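You operate a simulated robot arm through the tools that you are given. There is no shell and no other tool.

You are at the controls of a simulated robot arm. One attempt, no reset.

JOB
Peg the hole that the card names, slide the fence up to it and lay a sheet beside the fence.
Fine: use the green peg and the sheet that the card names; set the small weight on the sheet. Set down upright: small steel weight.

It is judged by the outcome, as a careful person would: the job done as asked, and still so three seconds after it is handed in. It fails if anything else is knocked over, pushed out of place, dropped, spilled or broken. Flat cloth is picked up by pressing the open fingertips on it (5 to 10 N) and closing them slowly along it; thin cloth reads only 2 to 8 mm in the jaws.

ROBOT AND FRAMES
A 7-joint arm with a two-finger parallel gripper on a trunk, on a base that moves. Base frame: it is fixed to the floor where the robot stands at the start and does not move with it; the origin is under the middle of the robot, x ahead of it, y to its left, z up; the surface under the hand at the start is at about z = 74. Units: cm, rad, N and s.
It reaches about 96.4 cm from its shoulder. Its first joint turns from -2.897 to 2.897 rad. Places, roughly: bed beside the fence [30, -30, 70]; big steel weight [50, 150, 75]; bore of stop hole M [50, -20, 70]; sliding fence [40, -40, 80]; stop hole L [50, -10, 80]; stop hole M [50, -20, 80]; stop hole S [50, -30, 80]; top of the sheet with the orange tab [20, 30, 80]. Payload 1.57 kg.
The TCP is the grasp point between the finger pads, 3 cm short of the fingertips. In the tool frame z runs along the fingers and y along their closing line. Largest opening 11 cm; finger width 2.4, thickness 1.2; the body of the gripper, 4.8 by 11.2 cm, starts 7.8 cm behind the TCP.
Orientation is that of the tool frame in the base frame, as [roll, pitch, yaw] about the fixed x, y, z axes, in that order (R = Rz(yaw) Ry(pitch) Rx(roll)). With the fingers straight down and closing along the base's y, the tool's x points along the base's -x, its y along +y and its z along -z.

CONTROLS
- The arm moves only by the tool servo_tool. Its argument "rows" is a list of rows, each a list of 7 numbers: the shift along the base's x, y, z in units of 30 mm (1.0 is 30 mm), then the turn, a rotation vector about the base's x, y, z in units of 4 degrees (1.0 is 4 degrees), then the gripper command, from -1 (shut) to 1 (fully open), values between in proportion. In form: [[x, y, z, wx, wy, wz, jaw], ...]. A call has 1 to 20 rows; each row shifts and turns the commanded pose from where the row before left it. A call with a number of a shift or a turn outside -1 to 1 is refused whole. Each row takes 0.2 s and may step no farther than 5 cm and 0.15 rad from the row before; otherwise, or with a gripper value out of range, the whole call is refused. Where a pose cannot be reached the arm comes as near as it can. A force on the tool above 40 N (or 10 N above the force at the start of the call, whichever is more), or a blocked arm, ends the call early, and 0.2 s more pass. The fingers move at their own pace (about 10.8 cm/s each) and stop on an object; they squeeze with about 35 N. The grip force told is the motor's: it shows also when the fingers shut on nothing. Time passes only in rows, and 0.2 s behind the last, so rows that do not move let the fingers close. The reply holds the time, the measured pose of the TCP, the force on the tool along the base axes, the opening and the grip force, in the units named above and with some noise, with the torque about the TCP (base axes, N m) and any sound that the robot's microphone picked up.
- Cameras (640 x 400 px; columns grow to the right, rows downward): "scene" is now at [47.41, 17.01, 124.61]; the picture's right is [-0.57, -0.82, 0.00], its down [-0.76, 0.53, -0.36] and it looks along [0.30, -0.21, -0.93] (base axes); focal length 214 px, centre (320, 200). "wrist" rides on the gripper at [7, 1.6, -14.1] in the tool frame; the picture's right is [-0.23, 0.97, 0.00], its down [-0.86, -0.20, -0.48] and it looks along [-0.47, -0.11, 0.88] (tool axes); focal length 222 px, centre (320, 200). There is no depth. A picture from a camera that has moved, and an enlarged one, comes with that camera's place and axes in the base frame and with its lens.
- capture(camera): a new picture of that camera. No time passes.
- slide_trunk(by): slides the trunk up (or, below 0, down) by that many cm; the arm and the scene camera ride with it, the base frame stays. It gives what a move gives, with no picture.
- drive_base(legs): drives the robot by 1 to 6 legs, each [ahead, left, turn to the left] in cm, cm and rad, along the robot's own axes; the way and the turn of a leg run together, so that a leg with both is an arc; at most 150 cm and 3.142 rad a leg. The arm and the cameras ride along, it lands a little off, and it stops where it bumps. It gives what a move gives.
- turn_head(pan, tilt): turns the head with the scene camera to pan (to the left, within 1.798 rad either way) and tilt (down, from -0.506 to 1.204), counted from straight ahead of the robot. It gives what a move gives.
- inspect(camera, box): a new picture of the part [left, top, right, bottom] of that camera's present view, enlarged. No time passes.
- hand_in(): hands the job in; it is judged then, once.

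Places have to be worked out from the pictures, the camera data and where the tool is seen. Open the gripper and draw the arm clear of the work before you hand the job in, unless the task says otherwise.

The tools are called after "Call:" by a JSON object that holds its "name" and its "arguments". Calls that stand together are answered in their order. servo_tool: Moves the arm, as the interface text tells. Its arguments: {"type":"object","properties":{"rows":{"type":"array"}},"required":["rows"]} The other tools are called the same way: slide_trunk (by) moves the trunk up or down; drive_base (legs) drives the base; turn_head (pan, tilt) turns the head that bears the scene camera; capture (camera) takes a picture; inspect (camera, box) takes an enlarged picture of a part of a camera's view; hand_in () hands the job in.

At the start:

```text
time: 0.0
eef_pos: [54.88, -18.27, 99.8]
orientation: [-3.139, 0.0, 3.141]
ft_force: [0.4, -0.7, -0.5]
ft_torque: [0.0, 0.04, 0.0]
grip_width: 10.99
gripper_force: 0.0
trunk travel left (down, up): [-32.5, 28.5]
robot x, y, heading: [0.3, 0.16, 0.002]
head pan, tilt (commanded): [-0.609, 1.201]
```

scene: 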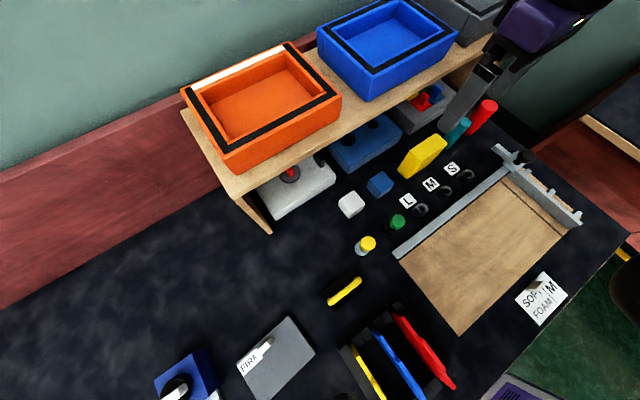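
wrist: 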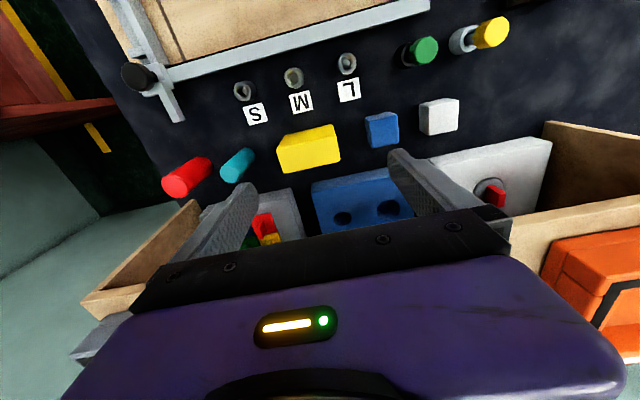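

The card seems to read "SOFT FOAM ... M". I'll zoom in on it and on the stop holes, pegs and fence before moving.

Call:
{"name": "inspect", "arguments": {"camera": "scene", "box": [480, 240, 600, 340]}}

Call:
{"name": "inspect", "arguments": {"camera": "scene", "box": [330, 130, 600, 300]}}

Call:
{"name": "inspect", "arguments": {"camera": "scene", "box": [140, 250, 480, 400]}}

Call:
{"name": "inspect", "arguments": {"camera": "wrist", "box": [90, 0, 550, 240]}}

```text
4.00 times, centred on (540, 290) of scene
camera zoom: at [47.41, 17.01, 124.61], right [-0.57, -0.82, 0.0], down [-0.76, 0.53, -0.36], along [0.3, -0.21, -0.93], focal length 858 px, centre (-560, -160)
```

zoom: 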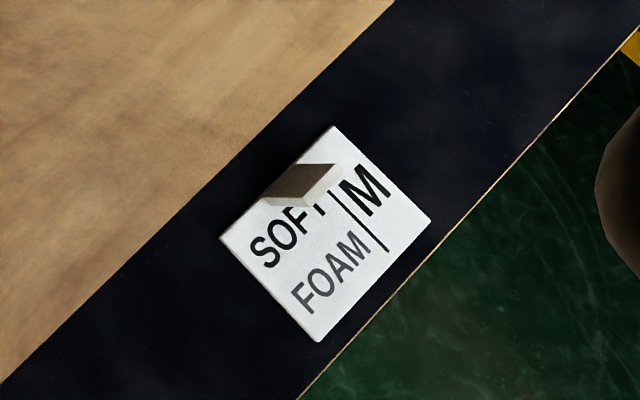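

```text
2.35 times, centred on (465, 215) of scene
camera zoom: at [47.41, 17.01, 124.61], right [-0.57, -0.82, 0.0], down [-0.76, 0.53, -0.36], along [0.3, -0.21, -0.93], focal length 505 px, centre (-21, 165)
```

zoom: 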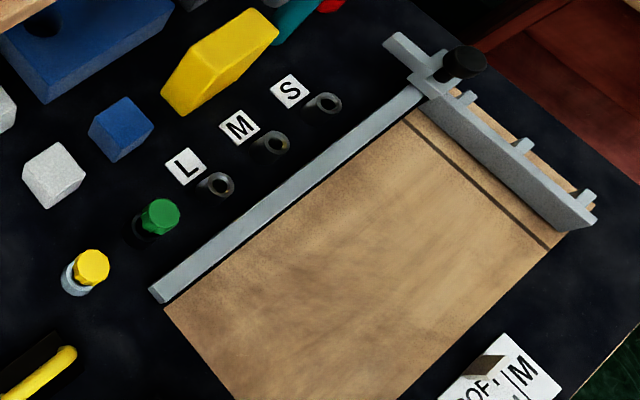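

```text
1.88 times, centred on (310, 325) of scene
camera zoom: at [47.41, 17.01, 124.61], right [-0.57, -0.82, 0.0], down [-0.76, 0.53, -0.36], along [0.3, -0.21, -0.93], focal length 404 px, centre (339, -35)
```

zoom: 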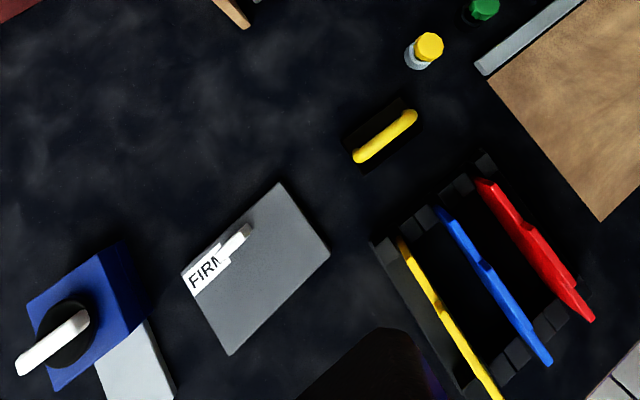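

```text
1.39 times, centred on (320, 120) of wrist
camera zoom: at [47.88, -16.58, 113.94], right [0.23, 0.97, 0.0], down [0.86, -0.2, 0.48], along [0.47, -0.11, -0.88], focal length 309 px, centre (320, 311)
```

zoom: 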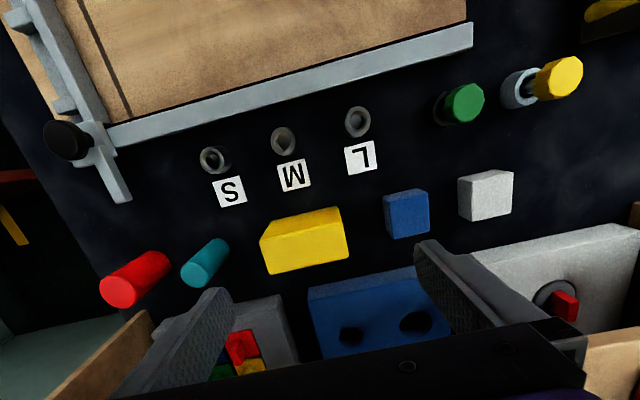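

The card reads SOFT FOAM / M, partly covered by a small block. I see a "FIRM" sheet but not the soft sheet or the weights yet, so I'll look around with the head.

Call:
{"name": "turn_head", "arguments": {"pan": 0.6, "tilt": 1.1}}

Call:
{"name": "capture", "arguments": {"camera": "scene"}}

Call:
{"name": "turn_head", "arguments": {"pan": 1.5, "tilt": 0.7}}

Call:
{"name": "capture", "arguments": {"camera": "scene"}}

```text
time: 1.4
eef_pos: [55.01, -18.34, 99.76]
orientation: [3.141, 0.001, -3.14]
ft_force: [0.4, 0.4, 0.2]
ft_torque: [0.0, 0.0, -0.03]
grip_width: 11.02
gripper_force: 0.0
trunk travel left (down, up): [-32.5, 28.5]
robot x, y, heading: [0.32, -0.13, 0.003]
head pan, tilt (commanded): [0.6, 1.1]
```

```text
taken
camera scene: at [48.03, 23.78, 125.21], right [0.56, -0.83, 0.0], down [-0.74, -0.5, -0.45], along [0.37, 0.26, -0.89], focal length 214 px, centre (320, 200)
```

scene: 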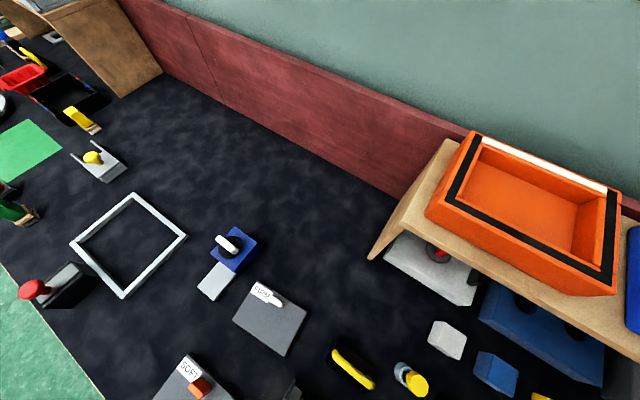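

```text
time: 2.6
eef_pos: [54.88, -18.33, 99.79]
orientation: [3.141, 0.0, 3.141]
ft_force: [0.3, -0.1, -0.8]
ft_torque: [-0.01, -0.03, 0.0]
grip_width: 10.99
gripper_force: 0.0
trunk travel left (down, up): [-32.5, 28.5]
robot x, y, heading: [-0.18, 0.18, 0.0]
head pan, tilt (commanded): [1.499, 0.7]
```

```text
taken
camera scene: at [43.44, 28.69, 128.2], right [1.0, -0.07, 0.0], down [-0.05, -0.64, -0.76], along [0.06, 0.76, -0.64], focal length 214 px, centre (320, 200)
```

scene: 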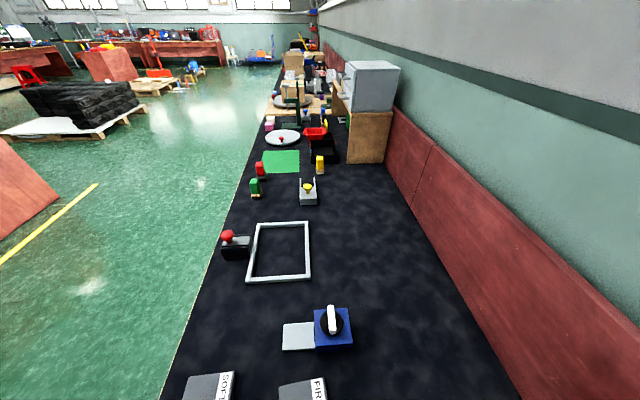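

Two sheets: SOFT (orange tab) and FIRM (white tab). I'll zoom in along the table for the weights.

Call:
{"name": "inspect", "arguments": {"camera": "scene", "box": [220, 80, 380, 200]}}

Call:
{"name": "inspect", "arguments": {"camera": "scene", "box": [160, 190, 400, 400]}}

Call:
{"name": "turn_head", "arguments": {"pan": 1.0, "tilt": 1.2}}

Call:
{"name": "capture", "arguments": {"camera": "scene"}}

Call:
{"name": "turn_head", "arguments": {"pan": -0.2, "tilt": 1.2}}

Call:
{"name": "capture", "arguments": {"camera": "scene"}}

Call:
{"name": "turn_head", "arguments": {"pan": -1.3, "tilt": 1.0}}

Call:
{"name": "capture", "arguments": {"camera": "scene"}}

```text
3.33 times, centred on (300, 140) of scene
camera zoom: at [43.44, 28.69, 128.2], right [1.0, -0.07, 0.0], down [-0.05, -0.64, -0.76], along [0.06, 0.76, -0.64], focal length 715 px, centre (387, 400)
```

zoom: 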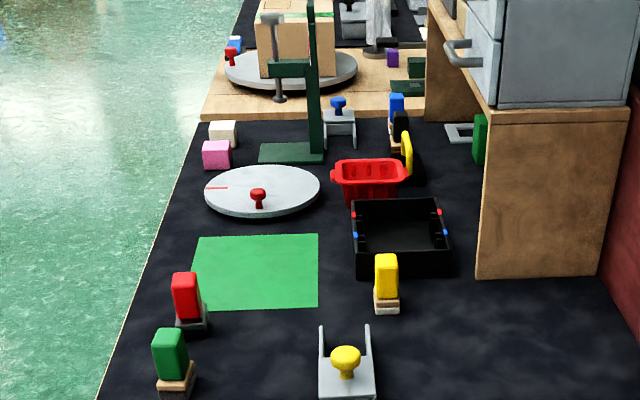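

```text
1.90 times, centred on (280, 295) of scene
camera zoom: at [43.44, 28.69, 128.2], right [1.0, -0.07, 0.0], down [-0.05, -0.64, -0.76], along [0.06, 0.76, -0.64], focal length 408 px, centre (396, 19)
```

zoom: 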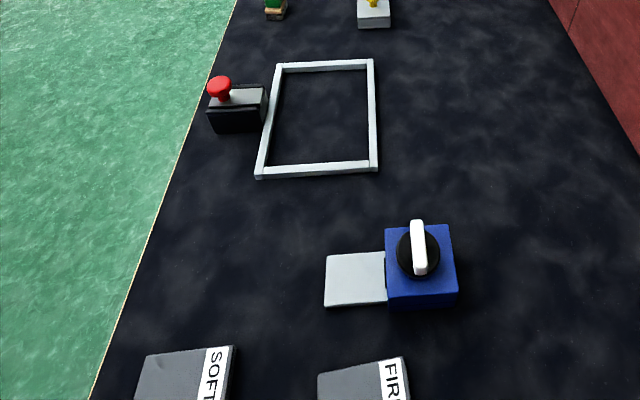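

```text
time: 3.5
eef_pos: [54.94, -18.29, 99.79]
orientation: [3.14, -0.001, -3.141]
ft_force: [-0.2, 0.4, -0.2]
ft_torque: [0.02, -0.02, 0.03]
grip_width: 11.03
gripper_force: 0.0
trunk travel left (down, up): [-32.5, 28.5]
robot x, y, heading: [-0.28, 0.16, 0.002]
head pan, tilt (commanded): [1.0, 1.201]
```

```text
taken
camera scene: at [45.84, 24.93, 124.61], right [0.84, -0.54, 0.0], down [-0.5, -0.78, -0.36], along [0.2, 0.31, -0.93], focal length 214 px, centre (320, 200)
```

scene: 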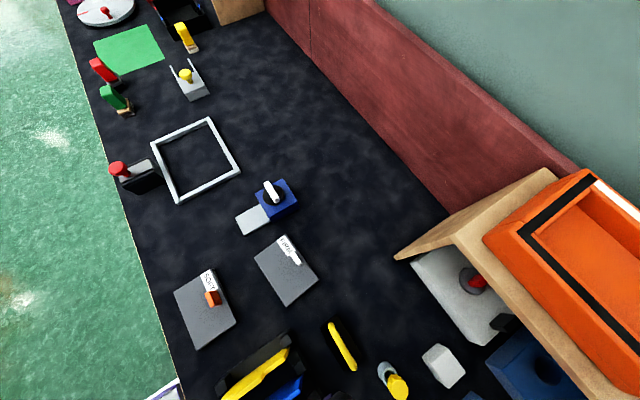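

```text
time: 4.9
eef_pos: [54.83, -18.3, 99.72]
orientation: [-3.14, -0.001, -3.141]
ft_force: [0.4, 0.1, 0.7]
ft_torque: [-0.01, -0.01, 0.02]
grip_width: 11.0
gripper_force: 0.0
trunk travel left (down, up): [-32.5, 28.5]
robot x, y, heading: [0.14, -0.14, -0.001]
head pan, tilt (commanded): [-0.201, 1.201]
```

```text
taken
camera scene: at [48.3, 19.1, 124.61], right [-0.2, -0.98, 0.0], down [-0.91, 0.19, -0.36], along [0.36, -0.07, -0.93], focal length 214 px, centre (320, 200)
```

scene: 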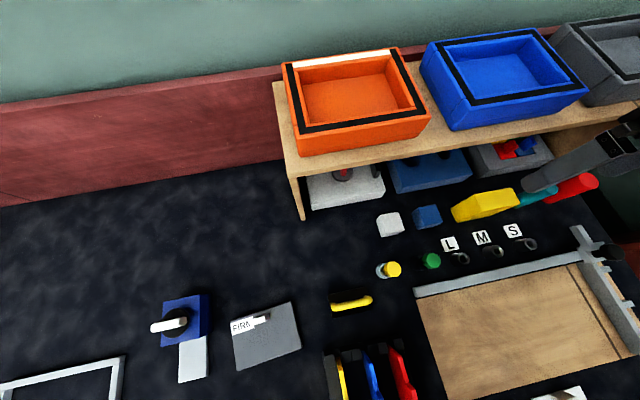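

```text
time: 6.3
eef_pos: [54.82, -18.18, 99.81]
orientation: [-3.141, 0.0, 3.141]
ft_force: [-0.3, -1.0, 0.0]
ft_torque: [-0.01, -0.01, -0.01]
grip_width: 10.97
gripper_force: 0.1
trunk travel left (down, up): [-32.5, 28.5]
robot x, y, heading: [0.42, -0.01, 0.001]
head pan, tilt (commanded): [-1.3, 1.0]
```

```text
taken
camera scene: at [44.69, 13.5, 125.87], right [-0.96, -0.27, 0.0], down [-0.23, 0.81, -0.54], along [0.14, -0.52, -0.84], focal length 214 px, centre (320, 200)
```

scene: 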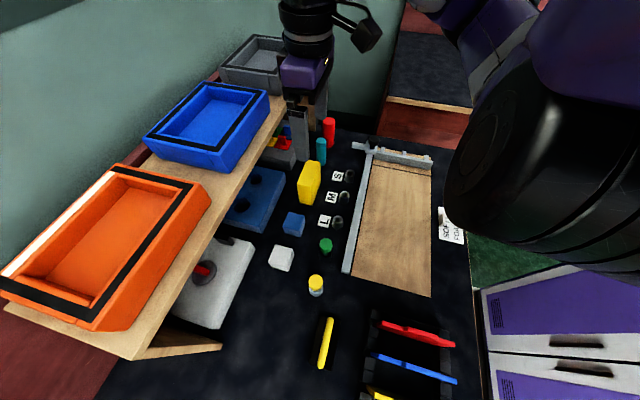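

I need to identify the weights. I'll zoom into the shelf area and the far-left part of the table.

Call:
{"name": "inspect", "arguments": {"camera": "scene", "box": [160, 80, 360, 205]}}

Call:
{"name": "inspect", "arguments": {"camera": "scene", "box": [160, 200, 480, 400]}}

Call:
{"name": "turn_head", "arguments": {"pan": 1.4, "tilt": 0.45}}

Call:
{"name": "inspect", "arguments": {"camera": "scene", "box": [230, 110, 430, 235]}}

Call:
{"name": "inspect", "arguments": {"camera": "scene", "box": [210, 200, 410, 325]}}

```text
3.20 times, centred on (260, 142) of scene
camera zoom: at [44.69, 13.5, 125.87], right [-0.96, -0.27, 0.0], down [-0.23, 0.81, -0.54], along [0.14, -0.52, -0.84], focal length 686 px, centre (512, 384)
```

zoom: 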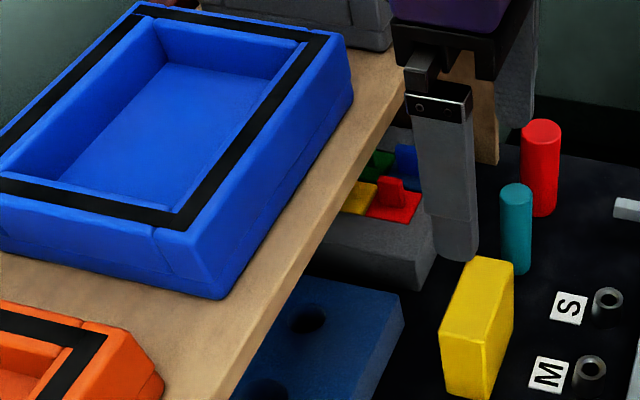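

```text
2.00 times, centred on (320, 300) of scene
camera zoom: at [44.69, 13.5, 125.87], right [-0.96, -0.27, 0.0], down [-0.23, 0.81, -0.54], along [0.14, -0.52, -0.84], focal length 429 px, centre (320, 0)
```

zoom: 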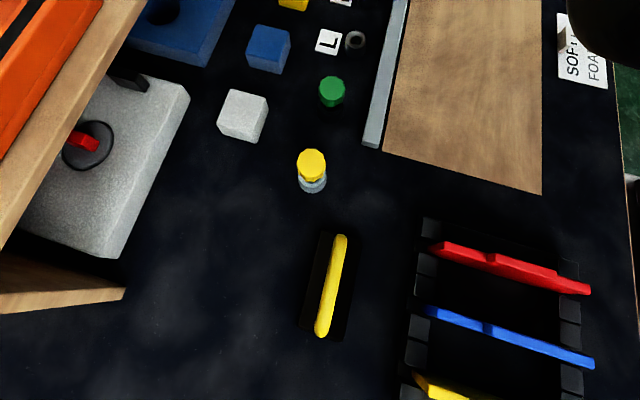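

```text
time: 8.7
eef_pos: [54.9, -18.24, 99.82]
orientation: [3.141, 0.0, -3.141]
ft_force: [0.5, -0.1, -0.4]
ft_torque: [0.0, -0.05, -0.02]
grip_width: 10.95
gripper_force: 0.1
trunk travel left (down, up): [-32.5, 28.5]
robot x, y, heading: [0.21, -0.23, -0.001]
head pan, tilt (commanded): [1.4, 0.45]
```

```text
3.20 times, centred on (330, 172) of scene
camera zoom: at [44.39, 29.27, 130.42], right [0.99, -0.17, 0.0], down [-0.07, -0.43, -0.9], along [0.15, 0.89, -0.44], focal length 686 px, centre (288, 288)
```

zoom: 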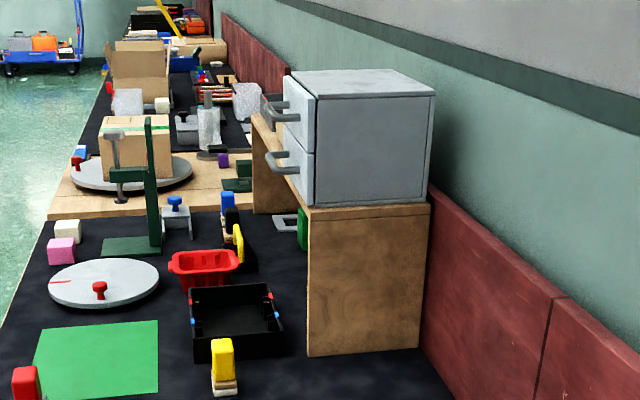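

```text
3.20 times, centred on (310, 262) of scene
camera zoom: at [44.39, 29.27, 130.42], right [0.99, -0.17, 0.0], down [-0.07, -0.43, -0.9], along [0.15, 0.89, -0.44], focal length 686 px, centre (352, 0)
```

zoom: 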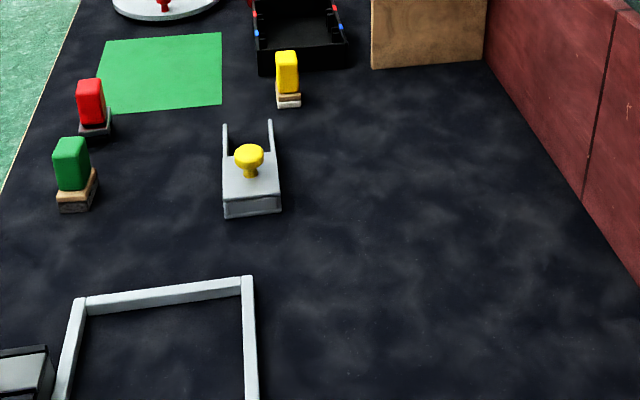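

The weights aren't clear yet. I'll zoom strongly on the small objects near the pegs and on the knob blocks to the left.

Call:
{"name": "inspect", "arguments": {"camera": "scene", "box": [250, 130, 310, 170]}}

Call:
{"name": "inspect", "arguments": {"camera": "scene", "box": [260, 225, 320, 275]}}

Call:
{"name": "turn_head", "arguments": {"pan": -0.7, "tilt": 1.0}}

Call:
{"name": "capture", "arguments": {"camera": "scene"}}

Call:
{"name": "inspect", "arguments": {"camera": "scene", "box": [300, 220, 460, 320]}}

```text
10.00 times, centred on (280, 150) of scene
camera zoom: at [44.39, 29.27, 130.42], right [0.99, -0.17, 0.0], down [-0.07, -0.43, -0.9], along [0.15, 0.89, -0.44], focal length 2145 px, centre (720, 700)
```

zoom: 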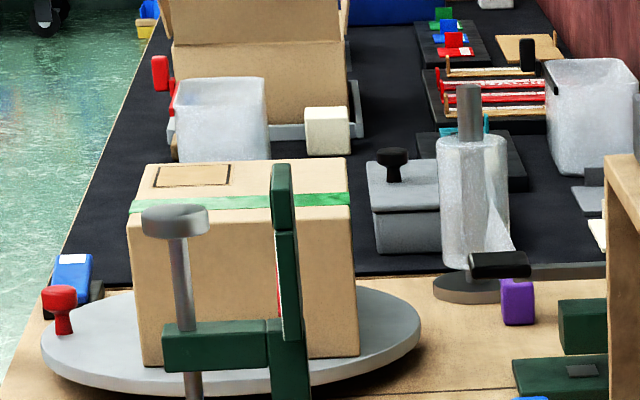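

```text
8.00 times, centred on (290, 250) of scene
camera zoom: at [44.39, 29.27, 130.42], right [0.99, -0.17, 0.0], down [-0.07, -0.43, -0.9], along [0.15, 0.89, -0.44], focal length 1716 px, centre (560, -200)
```

zoom: 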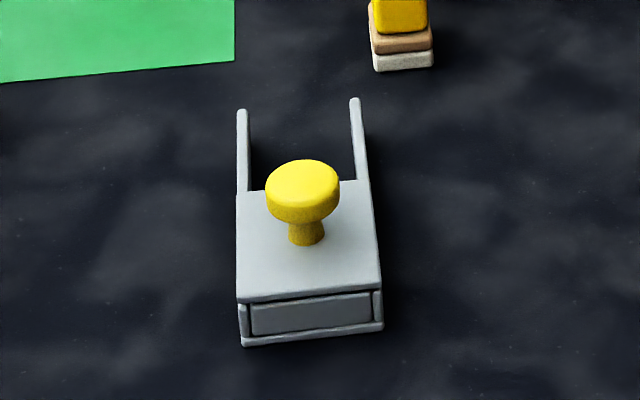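

```text
time: 10.7
eef_pos: [54.9, -18.37, 99.74]
orientation: [3.141, -0.001, 3.141]
ft_force: [-0.2, -0.3, -0.4]
ft_torque: [0.02, 0.01, 0.01]
grip_width: 11.02
gripper_force: 0.1
trunk travel left (down, up): [-32.5, 28.5]
robot x, y, heading: [-0.39, -0.05, -0.0]
head pan, tilt (commanded): [-0.7, 1.0]
```

```text
taken
camera scene: at [48.15, 15.73, 125.87], right [-0.64, -0.77, 0.0], down [-0.64, 0.54, -0.54], along [0.41, -0.35, -0.84], focal length 214 px, centre (320, 200)
```

scene: 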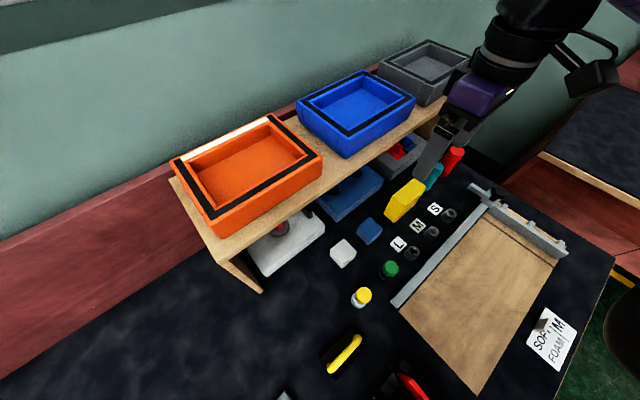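

```text
4.00 times, centred on (380, 270) of scene
camera zoom: at [48.15, 15.73, 125.87], right [-0.64, -0.77, 0.0], down [-0.64, 0.54, -0.54], along [0.41, -0.35, -0.84], focal length 858 px, centre (80, -80)
```

zoom: 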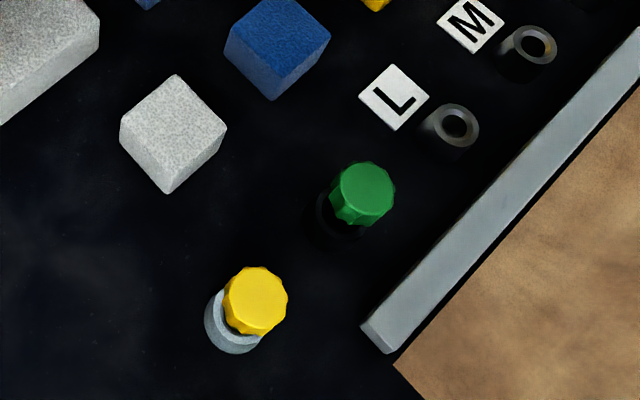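

A small block sits on the card that may be metallic. I'll zoom on it and on the other candidates.

Call:
{"name": "inspect", "arguments": {"camera": "scene", "box": [520, 300, 584, 340]}}

Call:
{"name": "turn_head", "arguments": {"pan": 1.4, "tilt": 0.5}}

Call:
{"name": "inspect", "arguments": {"camera": "scene", "box": [230, 150, 326, 210]}}

Call:
{"name": "turn_head", "arguments": {"pan": 0.0, "tilt": 1.2}}

Call:
{"name": "inspect", "arguments": {"camera": "scene", "box": [200, 270, 520, 400]}}

Call:
{"name": "capture", "arguments": {"camera": "scene"}}

```text
10.00 times, centred on (552, 320) of scene
camera zoom: at [48.15, 15.73, 125.87], right [-0.64, -0.77, 0.0], down [-0.64, 0.54, -0.54], along [0.41, -0.35, -0.84], focal length 2145 px, centre (-2000, -1000)
```

zoom: 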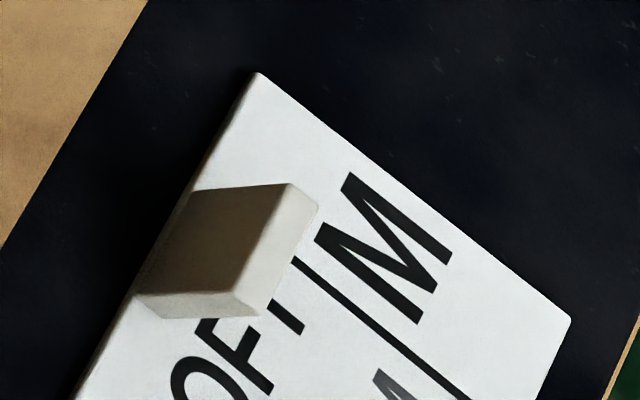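

```text
time: 12.7
eef_pos: [54.88, -18.33, 99.87]
orientation: [3.141, -0.001, -3.141]
ft_force: [0.0, 1.1, 0.3]
ft_torque: [0.01, 0.01, 0.01]
grip_width: 11.0
gripper_force: 0.2
trunk travel left (down, up): [-32.5, 28.5]
robot x, y, heading: [-0.13, -0.25, -0.004]
head pan, tilt (commanded): [1.4, 0.499]
```

```text
6.67 times, centred on (278, 180) of scene
camera zoom: at [44.38, 29.18, 129.98], right [0.99, -0.17, 0.0], down [-0.08, -0.47, -0.88], along [0.15, 0.86, -0.48], focal length 1430 px, centre (600, 333)
```

zoom: 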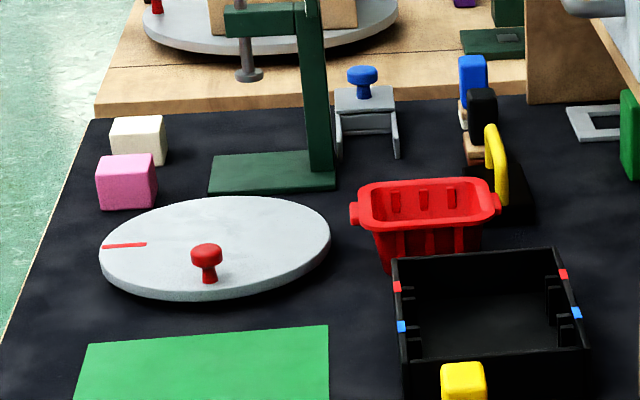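

```text
time: 14.2
eef_pos: [54.88, -18.23, 99.84]
orientation: [-3.141, -0.001, -3.142]
ft_force: [-0.2, -0.8, 0.6]
ft_torque: [-0.01, 0.03, 0.03]
grip_width: 11.02
gripper_force: 0.1
trunk travel left (down, up): [-32.5, 28.5]
robot x, y, heading: [-0.09, -0.05, -0.0]
head pan, tilt (commanded): [0.0, 1.201]
```

```text
2.00 times, centred on (360, 335) of scene
camera zoom: at [48.42, 20.22, 124.61], right [0.0, -1.0, 0.0], down [-0.93, 0.0, -0.36], along [0.36, 0.0, -0.93], focal length 429 px, centre (240, -70)
```

zoom: 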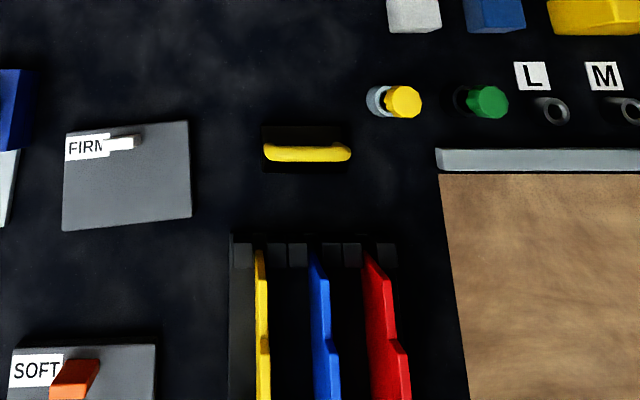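

```text
taken
camera scene: at [48.42, 20.22, 124.61], right [0.0, -1.0, 0.0], down [-0.93, 0.0, -0.36], along [0.36, 0.0, -0.93], focal length 214 px, centre (320, 200)
```

scene: 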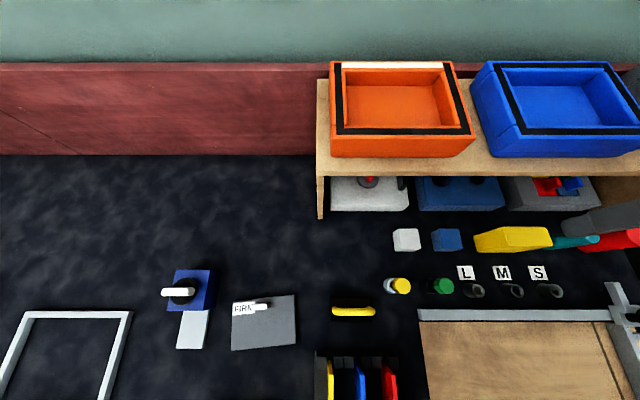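

The black block with a yellow handle at about (57,152) matches the listed big steel weight, so the similar one near (44,14) should be the small steel weight. I'll draw the arm back to view the bed and fence with the wrist camera.

Call:
{"name": "servo_tool", "arguments": {"rows": [[-1, -0.3, 0, 0, 0, 0, 1], [-1, -0.3, 0, 0, 0, 0, 1], [-1, -0.3, 0, 0, 0, 0, 1], [-1, -0.3, 0, 0, 0, 0, 1], [-1, -0.3, 0, 0, 0, 0, 1], [-1, 0, 0, 0, 0, 0, 1]]}}

Call:
{"name": "capture", "arguments": {"camera": "wrist"}}

Call:
{"name": "turn_head", "arguments": {"pan": -0.9, "tilt": 1.2}}

Call:
{"name": "capture", "arguments": {"camera": "scene"}}

```text
time: 15.6
eef_pos: [37.89, -25.5, 100.75]
orientation: [3.141, -0.001, -3.141]
ft_force: [-0.3, -0.5, 0.5]
ft_torque: [0.03, 0.02, -0.03]
grip_width: 11.0
gripper_force: 0.1
out of reach, approached as far as the arm can: row 3, 4, 5, 6
trunk travel left (down, up): [-32.5, 28.5]
robot x, y, heading: [-0.45, -0.05, -0.004]
head pan, tilt (commanded): [0.0, 1.201]
```

```text
taken
camera wrist: at [30.95, -23.75, 114.81], right [0.23, 0.97, 0.0], down [0.86, -0.2, 0.48], along [0.47, -0.11, -0.88], focal length 222 px, centre (320, 200)
```

wrist: 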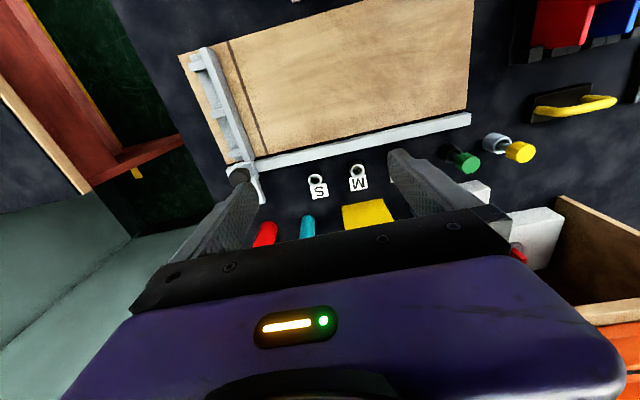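

```text
time: 16.8
eef_pos: [37.94, -25.5, 100.77]
orientation: [3.141, 0.0, -3.141]
ft_force: [0.8, -0.4, 0.3]
ft_torque: [0.01, -0.05, -0.02]
grip_width: 11.01
gripper_force: 0.0
trunk travel left (down, up): [-32.5, 28.5]
robot x, y, heading: [-0.26, -0.01, 0.002]
head pan, tilt (commanded): [-0.901, 1.201]
```

```text
taken
camera scene: at [46.3, 15.84, 124.61], right [-0.78, -0.62, 0.0], down [-0.58, 0.73, -0.36], along [0.23, -0.28, -0.93], focal length 214 px, centre (320, 200)
```

scene: 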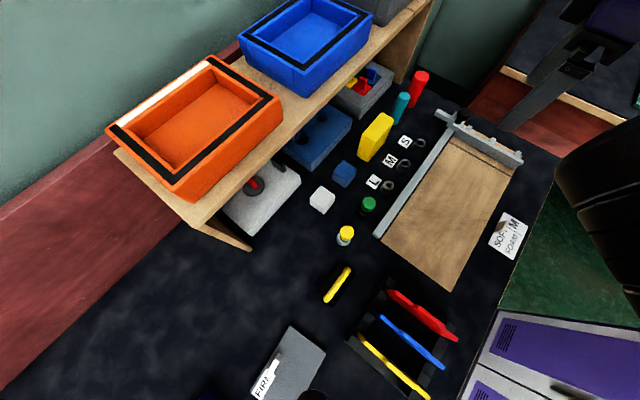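

The wrist now sees fence, rail and holes. I'll zoom on the fence details from both cameras.

Call:
{"name": "inspect", "arguments": {"camera": "wrist", "box": [170, 20, 490, 220]}}

Call:
{"name": "inspect", "arguments": {"camera": "scene", "box": [400, 90, 560, 190]}}

Call:
{"name": "inspect", "arguments": {"camera": "scene", "box": [320, 120, 480, 220]}}

```text
2.00 times, centred on (330, 120) of wrist
camera zoom: at [30.98, -23.73, 114.81], right [0.23, 0.97, 0.0], down [0.86, -0.2, 0.48], along [0.47, -0.11, -0.88], focal length 444 px, centre (300, 360)
```

zoom: 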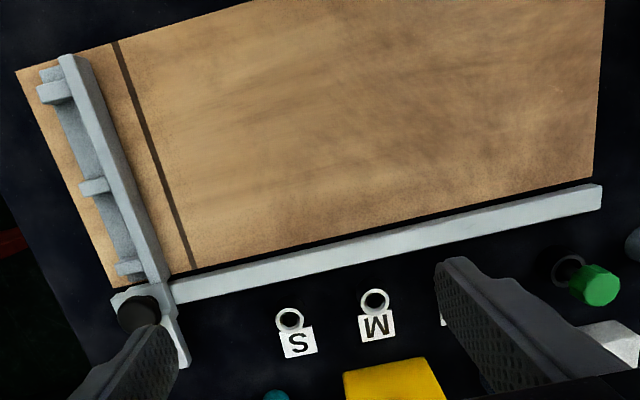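

```text
4.00 times, centred on (480, 140) of scene
camera zoom: at [46.3, 15.84, 124.61], right [-0.78, -0.62, 0.0], down [-0.58, 0.73, -0.36], along [0.23, -0.28, -0.93], focal length 858 px, centre (-320, 440)
```

zoom: 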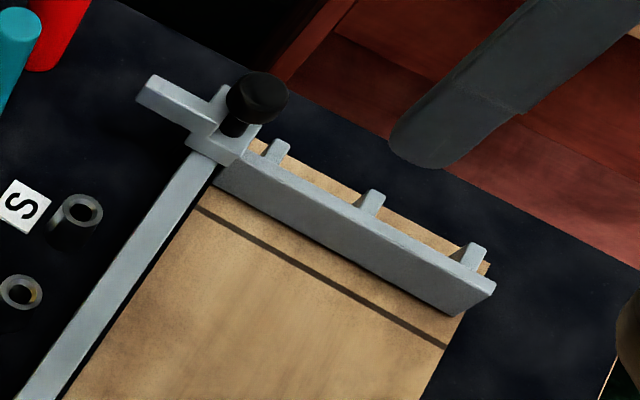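

```text
4.00 times, centred on (400, 170) of scene
camera zoom: at [46.3, 15.84, 124.61], right [-0.78, -0.62, 0.0], down [-0.58, 0.73, -0.36], along [0.23, -0.28, -0.93], focal length 858 px, centre (0, 320)
```

zoom: 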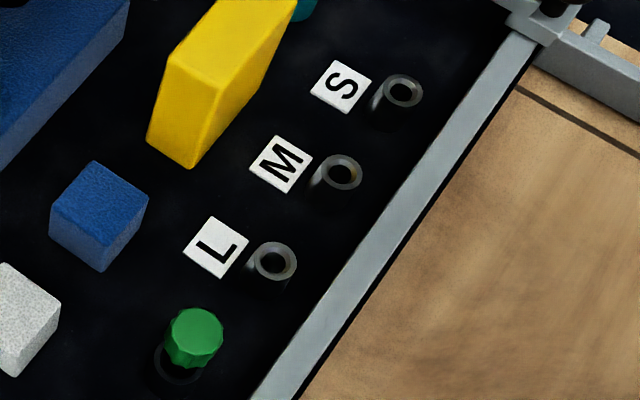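

Fence: a carriage with a black knob on the rail, smooth face toward +y and gussets on the −y side; a finger sticks out past the rail toward the holes. The arm is cramped close in, so I'll look at the surroundings before backing the base.

Call:
{"name": "turn_head", "arguments": {"pan": -1.79, "tilt": 0.6}}

Call:
{"name": "capture", "arguments": {"camera": "scene"}}

Call:
{"name": "turn_head", "arguments": {"pan": 1.79, "tilt": 0.8}}

Call:
{"name": "capture", "arguments": {"camera": "scene"}}

```text
time: 18.0
eef_pos: [37.96, -25.36, 100.64]
orientation: [3.139, 0.0, -3.141]
ft_force: [0.8, -0.3, 0.1]
ft_torque: [0.0, -0.02, -0.01]
grip_width: 10.99
gripper_force: 0.0
trunk travel left (down, up): [-32.5, 28.5]
robot x, y, heading: [0.14, 0.17, -0.0]
head pan, tilt (commanded): [-1.791, 0.6]
```

```text
taken
camera scene: at [40.9, 11.59, 129.06], right [-0.98, 0.22, 0.0], down [0.12, 0.55, -0.82], along [-0.18, -0.81, -0.57], focal length 214 px, centre (320, 200)
```

scene: 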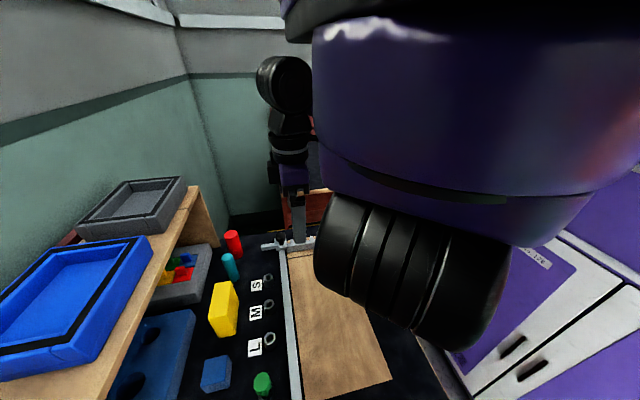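

```text
time: 21.0
eef_pos: [38.01, -25.35, 100.7]
orientation: [3.138, 0.001, -3.141]
ft_force: [0.8, 0.1, 0.3]
ft_torque: [-0.05, 0.0, -0.01]
grip_width: 11.01
gripper_force: 0.0
trunk travel left (down, up): [-32.5, 28.5]
robot x, y, heading: [-0.32, -0.07, -0.001]
head pan, tilt (commanded): [1.791, 0.799]
```

```text
taken
camera scene: at [41.06, 28.09, 127.38], right [0.98, 0.22, 0.0], down [0.16, -0.7, -0.7], along [-0.15, 0.68, -0.72], focal length 214 px, centre (320, 200)
```

scene: 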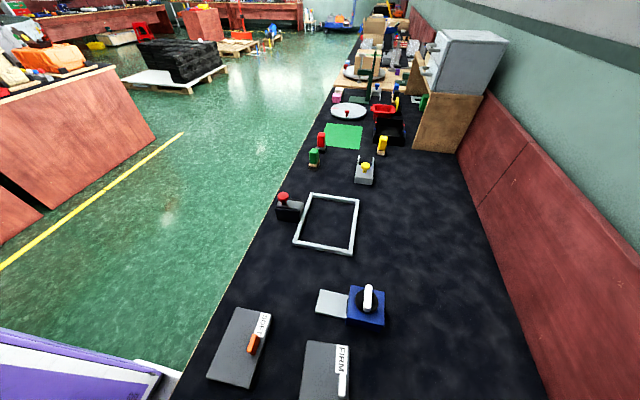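

The floor behind is clear. I'll back the base 20 cm so the arm has room over the bed and sheets.

Call:
{"name": "drive_base", "arguments": {"legs": [[-20, 0, 0]]}}

Call:
{"name": "turn_head", "arguments": {"pan": -0.5, "tilt": 1.1}}

Call:
{"name": "capture", "arguments": {"camera": "scene"}}

Call:
{"name": "capture", "arguments": {"camera": "wrist"}}

```text
time: 22.6
eef_pos: [17.75, -25.56, 100.64]
orientation: [3.14, 0.0, 3.137]
ft_force: [-0.3, 0.5, 0.5]
ft_torque: [-0.01, -0.01, 0.01]
grip_width: 11.0
gripper_force: 0.1
trunk travel left (down, up): [-32.5, 28.5]
robot x, y, heading: [-19.97, -0.04, -0.009]
head pan, tilt (commanded): [1.791, 0.799]
```

```text
time: 24.7
eef_pos: [17.8, -25.57, 100.61]
orientation: [3.14, 0.001, 3.137]
ft_force: [0.4, -0.7, -1.3]
ft_torque: [0.0, 0.02, 0.01]
grip_width: 10.99
gripper_force: 0.0
trunk travel left (down, up): [-32.5, 28.5]
robot x, y, heading: [-19.96, 0.16, -0.005]
head pan, tilt (commanded): [-0.499, 1.1]
```

```text
taken
camera scene: at [28.47, 16.98, 125.21], right [-0.48, -0.88, 0.0], down [-0.78, 0.43, -0.45], along [0.4, -0.22, -0.89], focal length 214 px, centre (320, 200)
```

scene: 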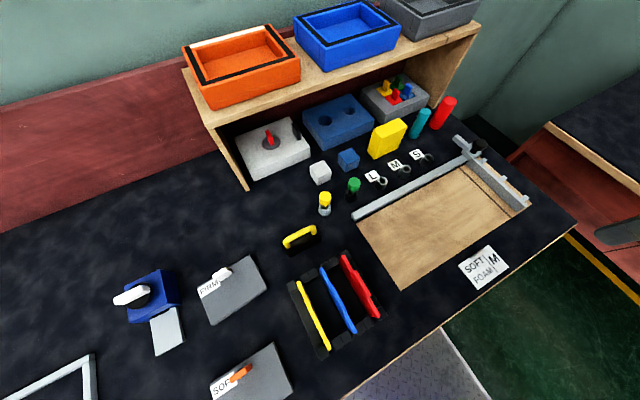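

```text
taken
camera wrist: at [10.84, -23.86, 114.81], right [0.23, 0.97, 0.0], down [0.85, -0.21, 0.48], along [0.46, -0.11, -0.88], focal length 222 px, centre (320, 200)
```

wrist: 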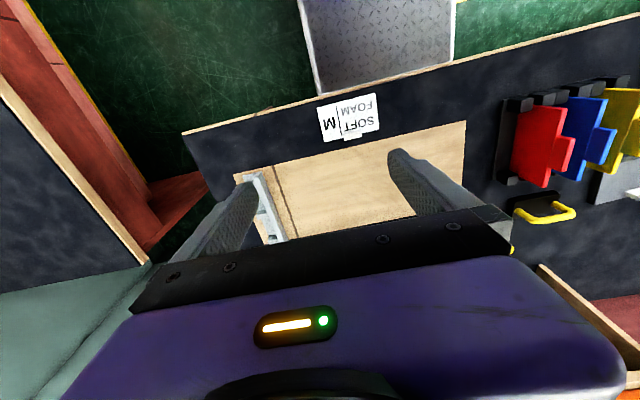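

Good overview now. I'll zoom on each element: sheets, weight, rack, card, fence and pegs.

Call:
{"name": "inspect", "arguments": {"camera": "scene", "box": [440, 230, 520, 290]}}

Call:
{"name": "inspect", "arguments": {"camera": "scene", "box": [260, 210, 420, 360]}}

Call:
{"name": "inspect", "arguments": {"camera": "scene", "box": [110, 250, 310, 400]}}

Call:
{"name": "inspect", "arguments": {"camera": "scene", "box": [420, 120, 540, 220]}}

Call:
{"name": "inspect", "arguments": {"camera": "scene", "box": [300, 130, 460, 230]}}

```text
6.67 times, centred on (480, 260) of scene
camera zoom: at [28.47, 16.98, 125.21], right [-0.48, -0.88, 0.0], down [-0.78, 0.43, -0.45], along [0.4, -0.22, -0.89], focal length 1430 px, centre (-747, -200)
```

zoom: 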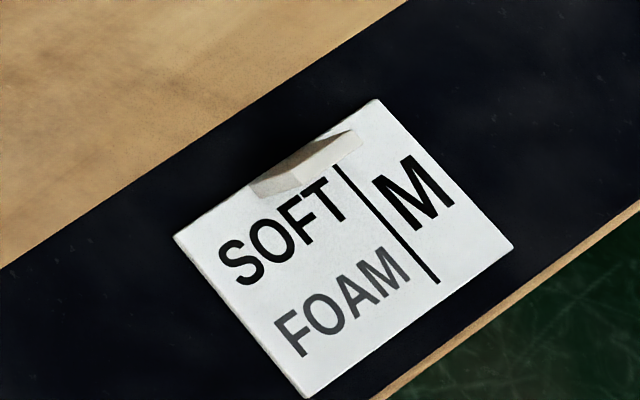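

```text
2.67 times, centred on (340, 285) of scene
camera zoom: at [28.47, 16.98, 125.21], right [-0.48, -0.88, 0.0], down [-0.78, 0.43, -0.45], along [0.4, -0.22, -0.89], focal length 572 px, centre (267, -27)
```

zoom: 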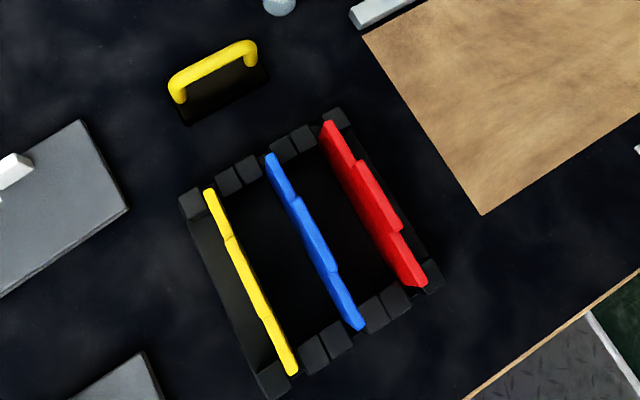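

```text
2.67 times, centred on (210, 325) of scene
camera zoom: at [28.47, 16.98, 125.21], right [-0.48, -0.88, 0.0], down [-0.78, 0.43, -0.45], along [0.4, -0.22, -0.89], focal length 572 px, centre (613, -133)
```

zoom: 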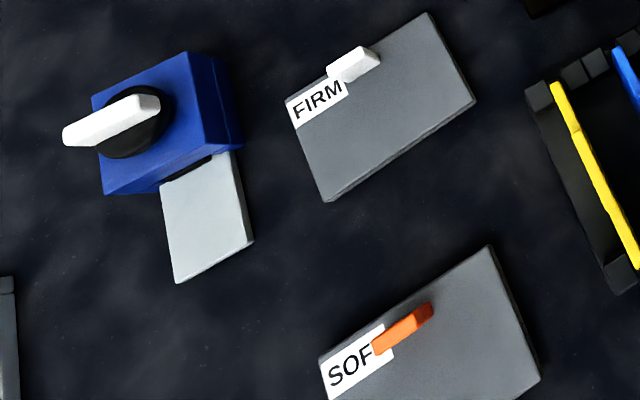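

```text
4.00 times, centred on (480, 170) of scene
camera zoom: at [28.47, 16.98, 125.21], right [-0.48, -0.88, 0.0], down [-0.78, 0.43, -0.45], along [0.4, -0.22, -0.89], focal length 858 px, centre (-320, 320)
```

zoom: 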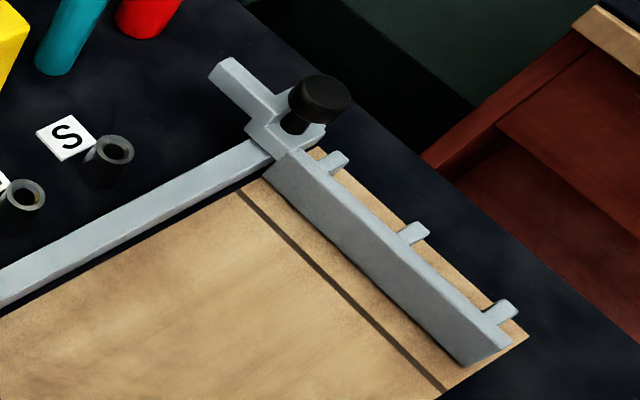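

```text
4.00 times, centred on (380, 180) of scene
camera zoom: at [28.47, 16.98, 125.21], right [-0.48, -0.88, 0.0], down [-0.78, 0.43, -0.45], along [0.4, -0.22, -0.89], focal length 858 px, centre (80, 280)
```

zoom: 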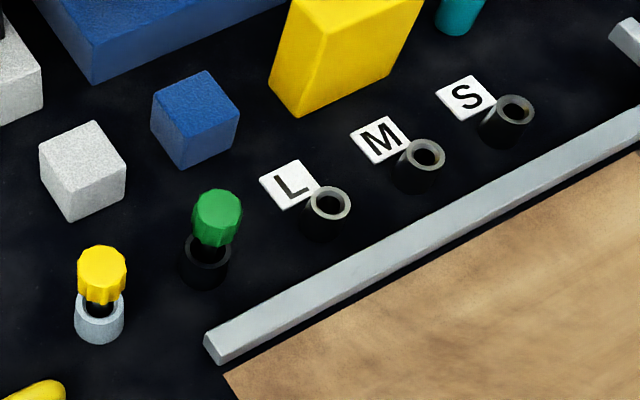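

The foam sheets have graspable tabs; the SOFT one has the orange tab. Both pegs have knobs, and I estimate the green one at about (48, -3.3) with its top near z 82. I'll hover over it with the wrist camera.

Call:
{"name": "servo_tool", "arguments": {"rows": [[0.9, 0.67, -0.15, 0, 0, 0, 1], [0.9, 0.67, -0.15, 0, 0, 0, 1], [0.9, 0.67, -0.15, 0, 0, 0, 1], [0.9, 0.67, -0.15, 0, 0, 0, 1], [0.9, 0.67, -0.15, 0, 0, 0, 1], [0.9, 0.67, -0.15, 0, 0, 0, 1], [0.9, 0.67, -0.15, 0, 0, 0, 1], [0.9, 0.67, -0.15, 0, 0, 0, 1], [0.9, 0.67, -0.15, 0, 0, 0, 1], [0.9, 0.67, -0.15, 0, 0, 0, 1], [0.9, 0.67, -0.15, 0, 0, 0, 1], [0, 0, 0, 0, 0, 0, 1]]}}

Call:
{"name": "capture", "arguments": {"camera": "wrist"}}

```text
time: 27.3
eef_pos: [48.23, -5.12, 96.79]
orientation: [3.141, 0.0, 3.135]
ft_force: [-0.1, 0.6, -0.6]
ft_torque: [0.01, -0.01, 0.02]
grip_width: 10.99
gripper_force: 0.1
out of reach, approached as far as the arm can: row 1, 2, 3
trunk travel left (down, up): [-32.5, 28.5]
robot x, y, heading: [-20.17, 0.07, -0.004]
head pan, tilt (commanded): [-0.499, 1.1]
```

```text
taken
camera wrist: at [41.25, -3.38, 110.99], right [0.23, 0.97, 0.0], down [0.85, -0.21, 0.48], along [0.46, -0.11, -0.88], focal length 222 px, centre (320, 200)
```

wrist: 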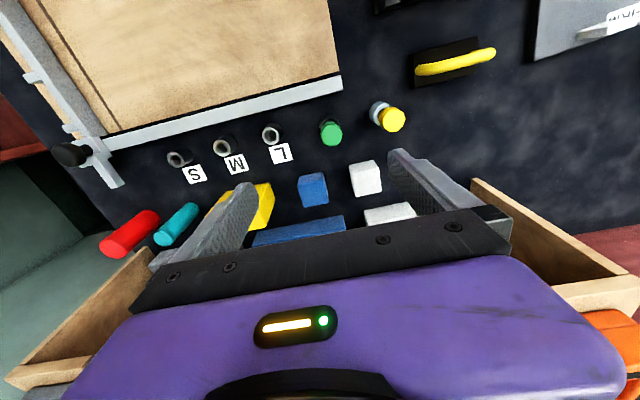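

The knob is at about (47.5, -3.4). I'll move above it, narrowing the fingers so they clear the yellow peg, and re-check.

Call:
{"name": "servo_tool", "arguments": {"rows": [[-0.06, 0.143, -0.733, 0, 0, 0, 0], [-0.06, 0.143, -0.733, 0, 0, 0, 0], [-0.06, 0.143, -0.733, 0, 0, 0, 0], [-0.06, 0.143, -0.733, 0, 0, 0, 0], [0, 0, 0, 0, 0, 0, 0]]}}

Call:
{"name": "capture", "arguments": {"camera": "wrist"}}

Call:
{"name": "inspect", "arguments": {"camera": "wrist", "box": [240, 80, 400, 200]}}

Call:
{"name": "inspect", "arguments": {"camera": "scene", "box": [300, 150, 420, 225]}}

```text
time: 28.5
eef_pos: [47.8, -3.59, 87.79]
orientation: [3.14, 0.0, 3.137]
ft_force: [-0.5, -0.2, 0.8]
ft_torque: [0.0, -0.01, 0.01]
grip_width: 5.49
gripper_force: 0.1
trunk travel left (down, up): [-32.5, 28.5]
robot x, y, heading: [-19.86, -0.1, -0.005]
head pan, tilt (commanded): [-0.499, 1.1]
```

```text
taken
camera wrist: at [40.86, -1.86, 101.97], right [0.23, 0.97, 0.0], down [0.85, -0.21, 0.48], along [0.47, -0.11, -0.88], focal length 222 px, centre (320, 200)
```

wrist: 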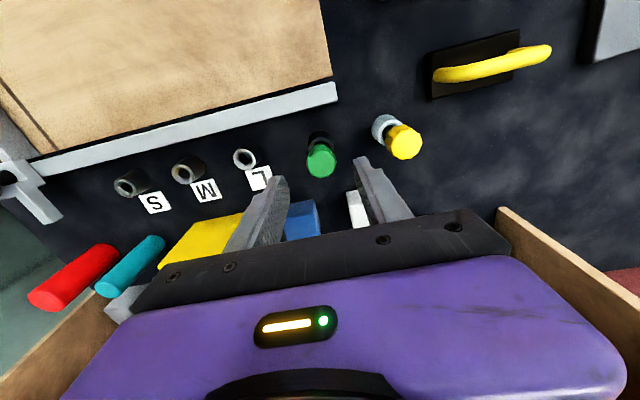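

```text
3.33 times, centred on (320, 140) of wrist
camera zoom: at [40.86, -1.86, 101.97], right [0.23, 0.97, 0.0], down [0.85, -0.21, 0.48], along [0.47, -0.11, -0.88], focal length 740 px, centre (320, 400)
```

zoom: 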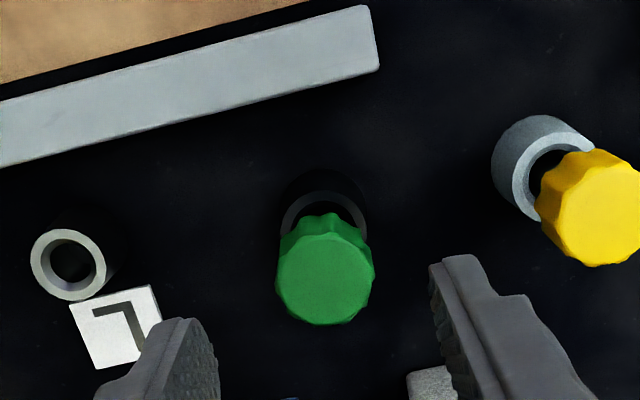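

```text
5.33 times, centred on (360, 188) of scene
camera zoom: at [28.47, 16.98, 125.21], right [-0.48, -0.88, 0.0], down [-0.78, 0.43, -0.45], along [0.4, -0.22, -0.89], focal length 1144 px, centre (107, 267)
```

zoom: 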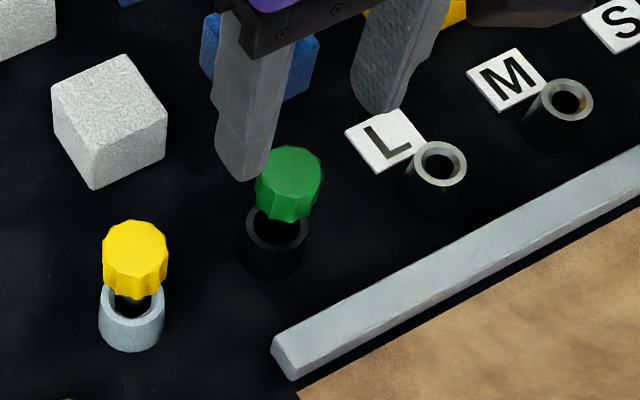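

Triangulating gives the knob centre near (47.8, -3.3) with its top at z≈81.7, and hole rims at z≈76.3. I'll lower so the TCP is at z≈80.6 and check before closing.

Call:
{"name": "servo_tool", "arguments": {"rows": [[0, 0.1, -0.8, 0, 0, 0, 0], [0, 0, -0.8, 0, 0, 0, 0], [0, 0, -0.78, 0, 0, 0, 0], [0, 0, 0, 0, 0, 0, 0]]}}

Call:
{"name": "capture", "arguments": {"camera": "wrist"}}

Call:
{"name": "inspect", "arguments": {"camera": "scene", "box": [300, 150, 420, 225]}}

```text
time: 29.5
eef_pos: [47.78, -3.43, 80.52]
orientation: [3.138, 0.0, 3.136]
ft_force: [0.3, 0.0, 0.3]
ft_torque: [0.0, -0.01, 0.01]
grip_width: 5.5
gripper_force: 0.1
trunk travel left (down, up): [-32.5, 28.5]
robot x, y, heading: [-20.06, 0.11, -0.005]
head pan, tilt (commanded): [-0.499, 1.1]
```

```text
taken
camera wrist: at [40.78, -1.75, 94.62], right [0.23, 0.97, 0.0], down [0.85, -0.21, 0.48], along [0.46, -0.11, -0.88], focal length 222 px, centre (320, 200)
```

wrist: 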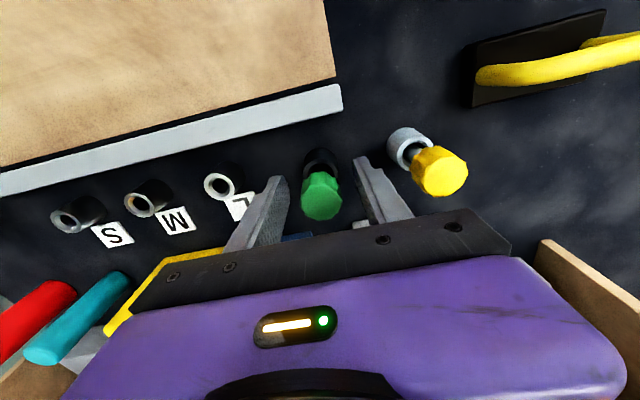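

```text
5.33 times, centred on (360, 188) of scene
camera zoom: at [28.47, 16.98, 125.21], right [-0.48, -0.88, 0.0], down [-0.78, 0.43, -0.45], along [0.4, -0.22, -0.89], focal length 1144 px, centre (107, 267)
```

zoom: 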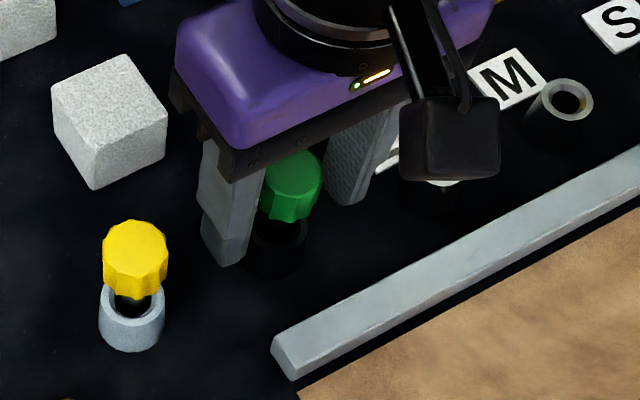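

The knob sits between the pads, centred within about 2 mm. I'll nudge and close on it.

Call:
{"name": "servo_tool", "arguments": {"rows": [[-0.05, 0.05, 0, 0, 0, 0, 0], [0, 0, 0, 0, 0, 0, -1], [0, 0, 0, 0, 0, 0, -1], [0, 0, 0, 0, 0, 0, -1], [0, 0, 0, 0, 0, 0, -1]]}}

Call:
{"name": "inspect", "arguments": {"camera": "scene", "box": [300, 150, 420, 225]}}

```text
time: 30.7
eef_pos: [47.64, -3.28, 80.55]
orientation: [3.139, 0.0, 3.136]
ft_force: [0.8, -0.3, 0.1]
ft_torque: [-0.01, -0.03, -0.02]
grip_width: 2.66
gripper_force: 35.0
trunk travel left (down, up): [-32.5, 28.5]
robot x, y, heading: [-19.95, -0.36, -0.005]
head pan, tilt (commanded): [-0.499, 1.1]
```

```text
5.33 times, centred on (360, 188) of scene
camera zoom: at [28.47, 16.98, 125.2], right [-0.48, -0.88, 0.0], down [-0.78, 0.43, -0.45], along [0.4, -0.22, -0.89], focal length 1144 px, centre (107, 267)
```

zoom: 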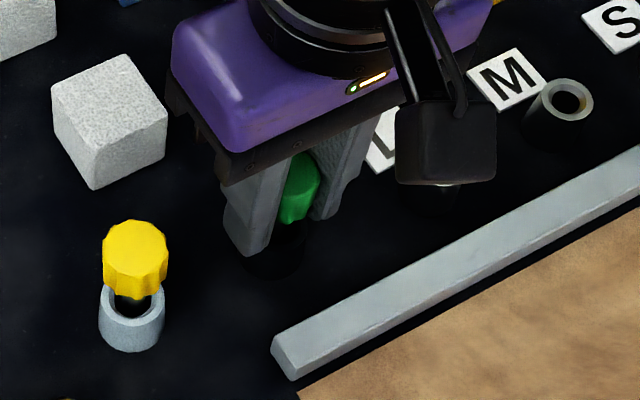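

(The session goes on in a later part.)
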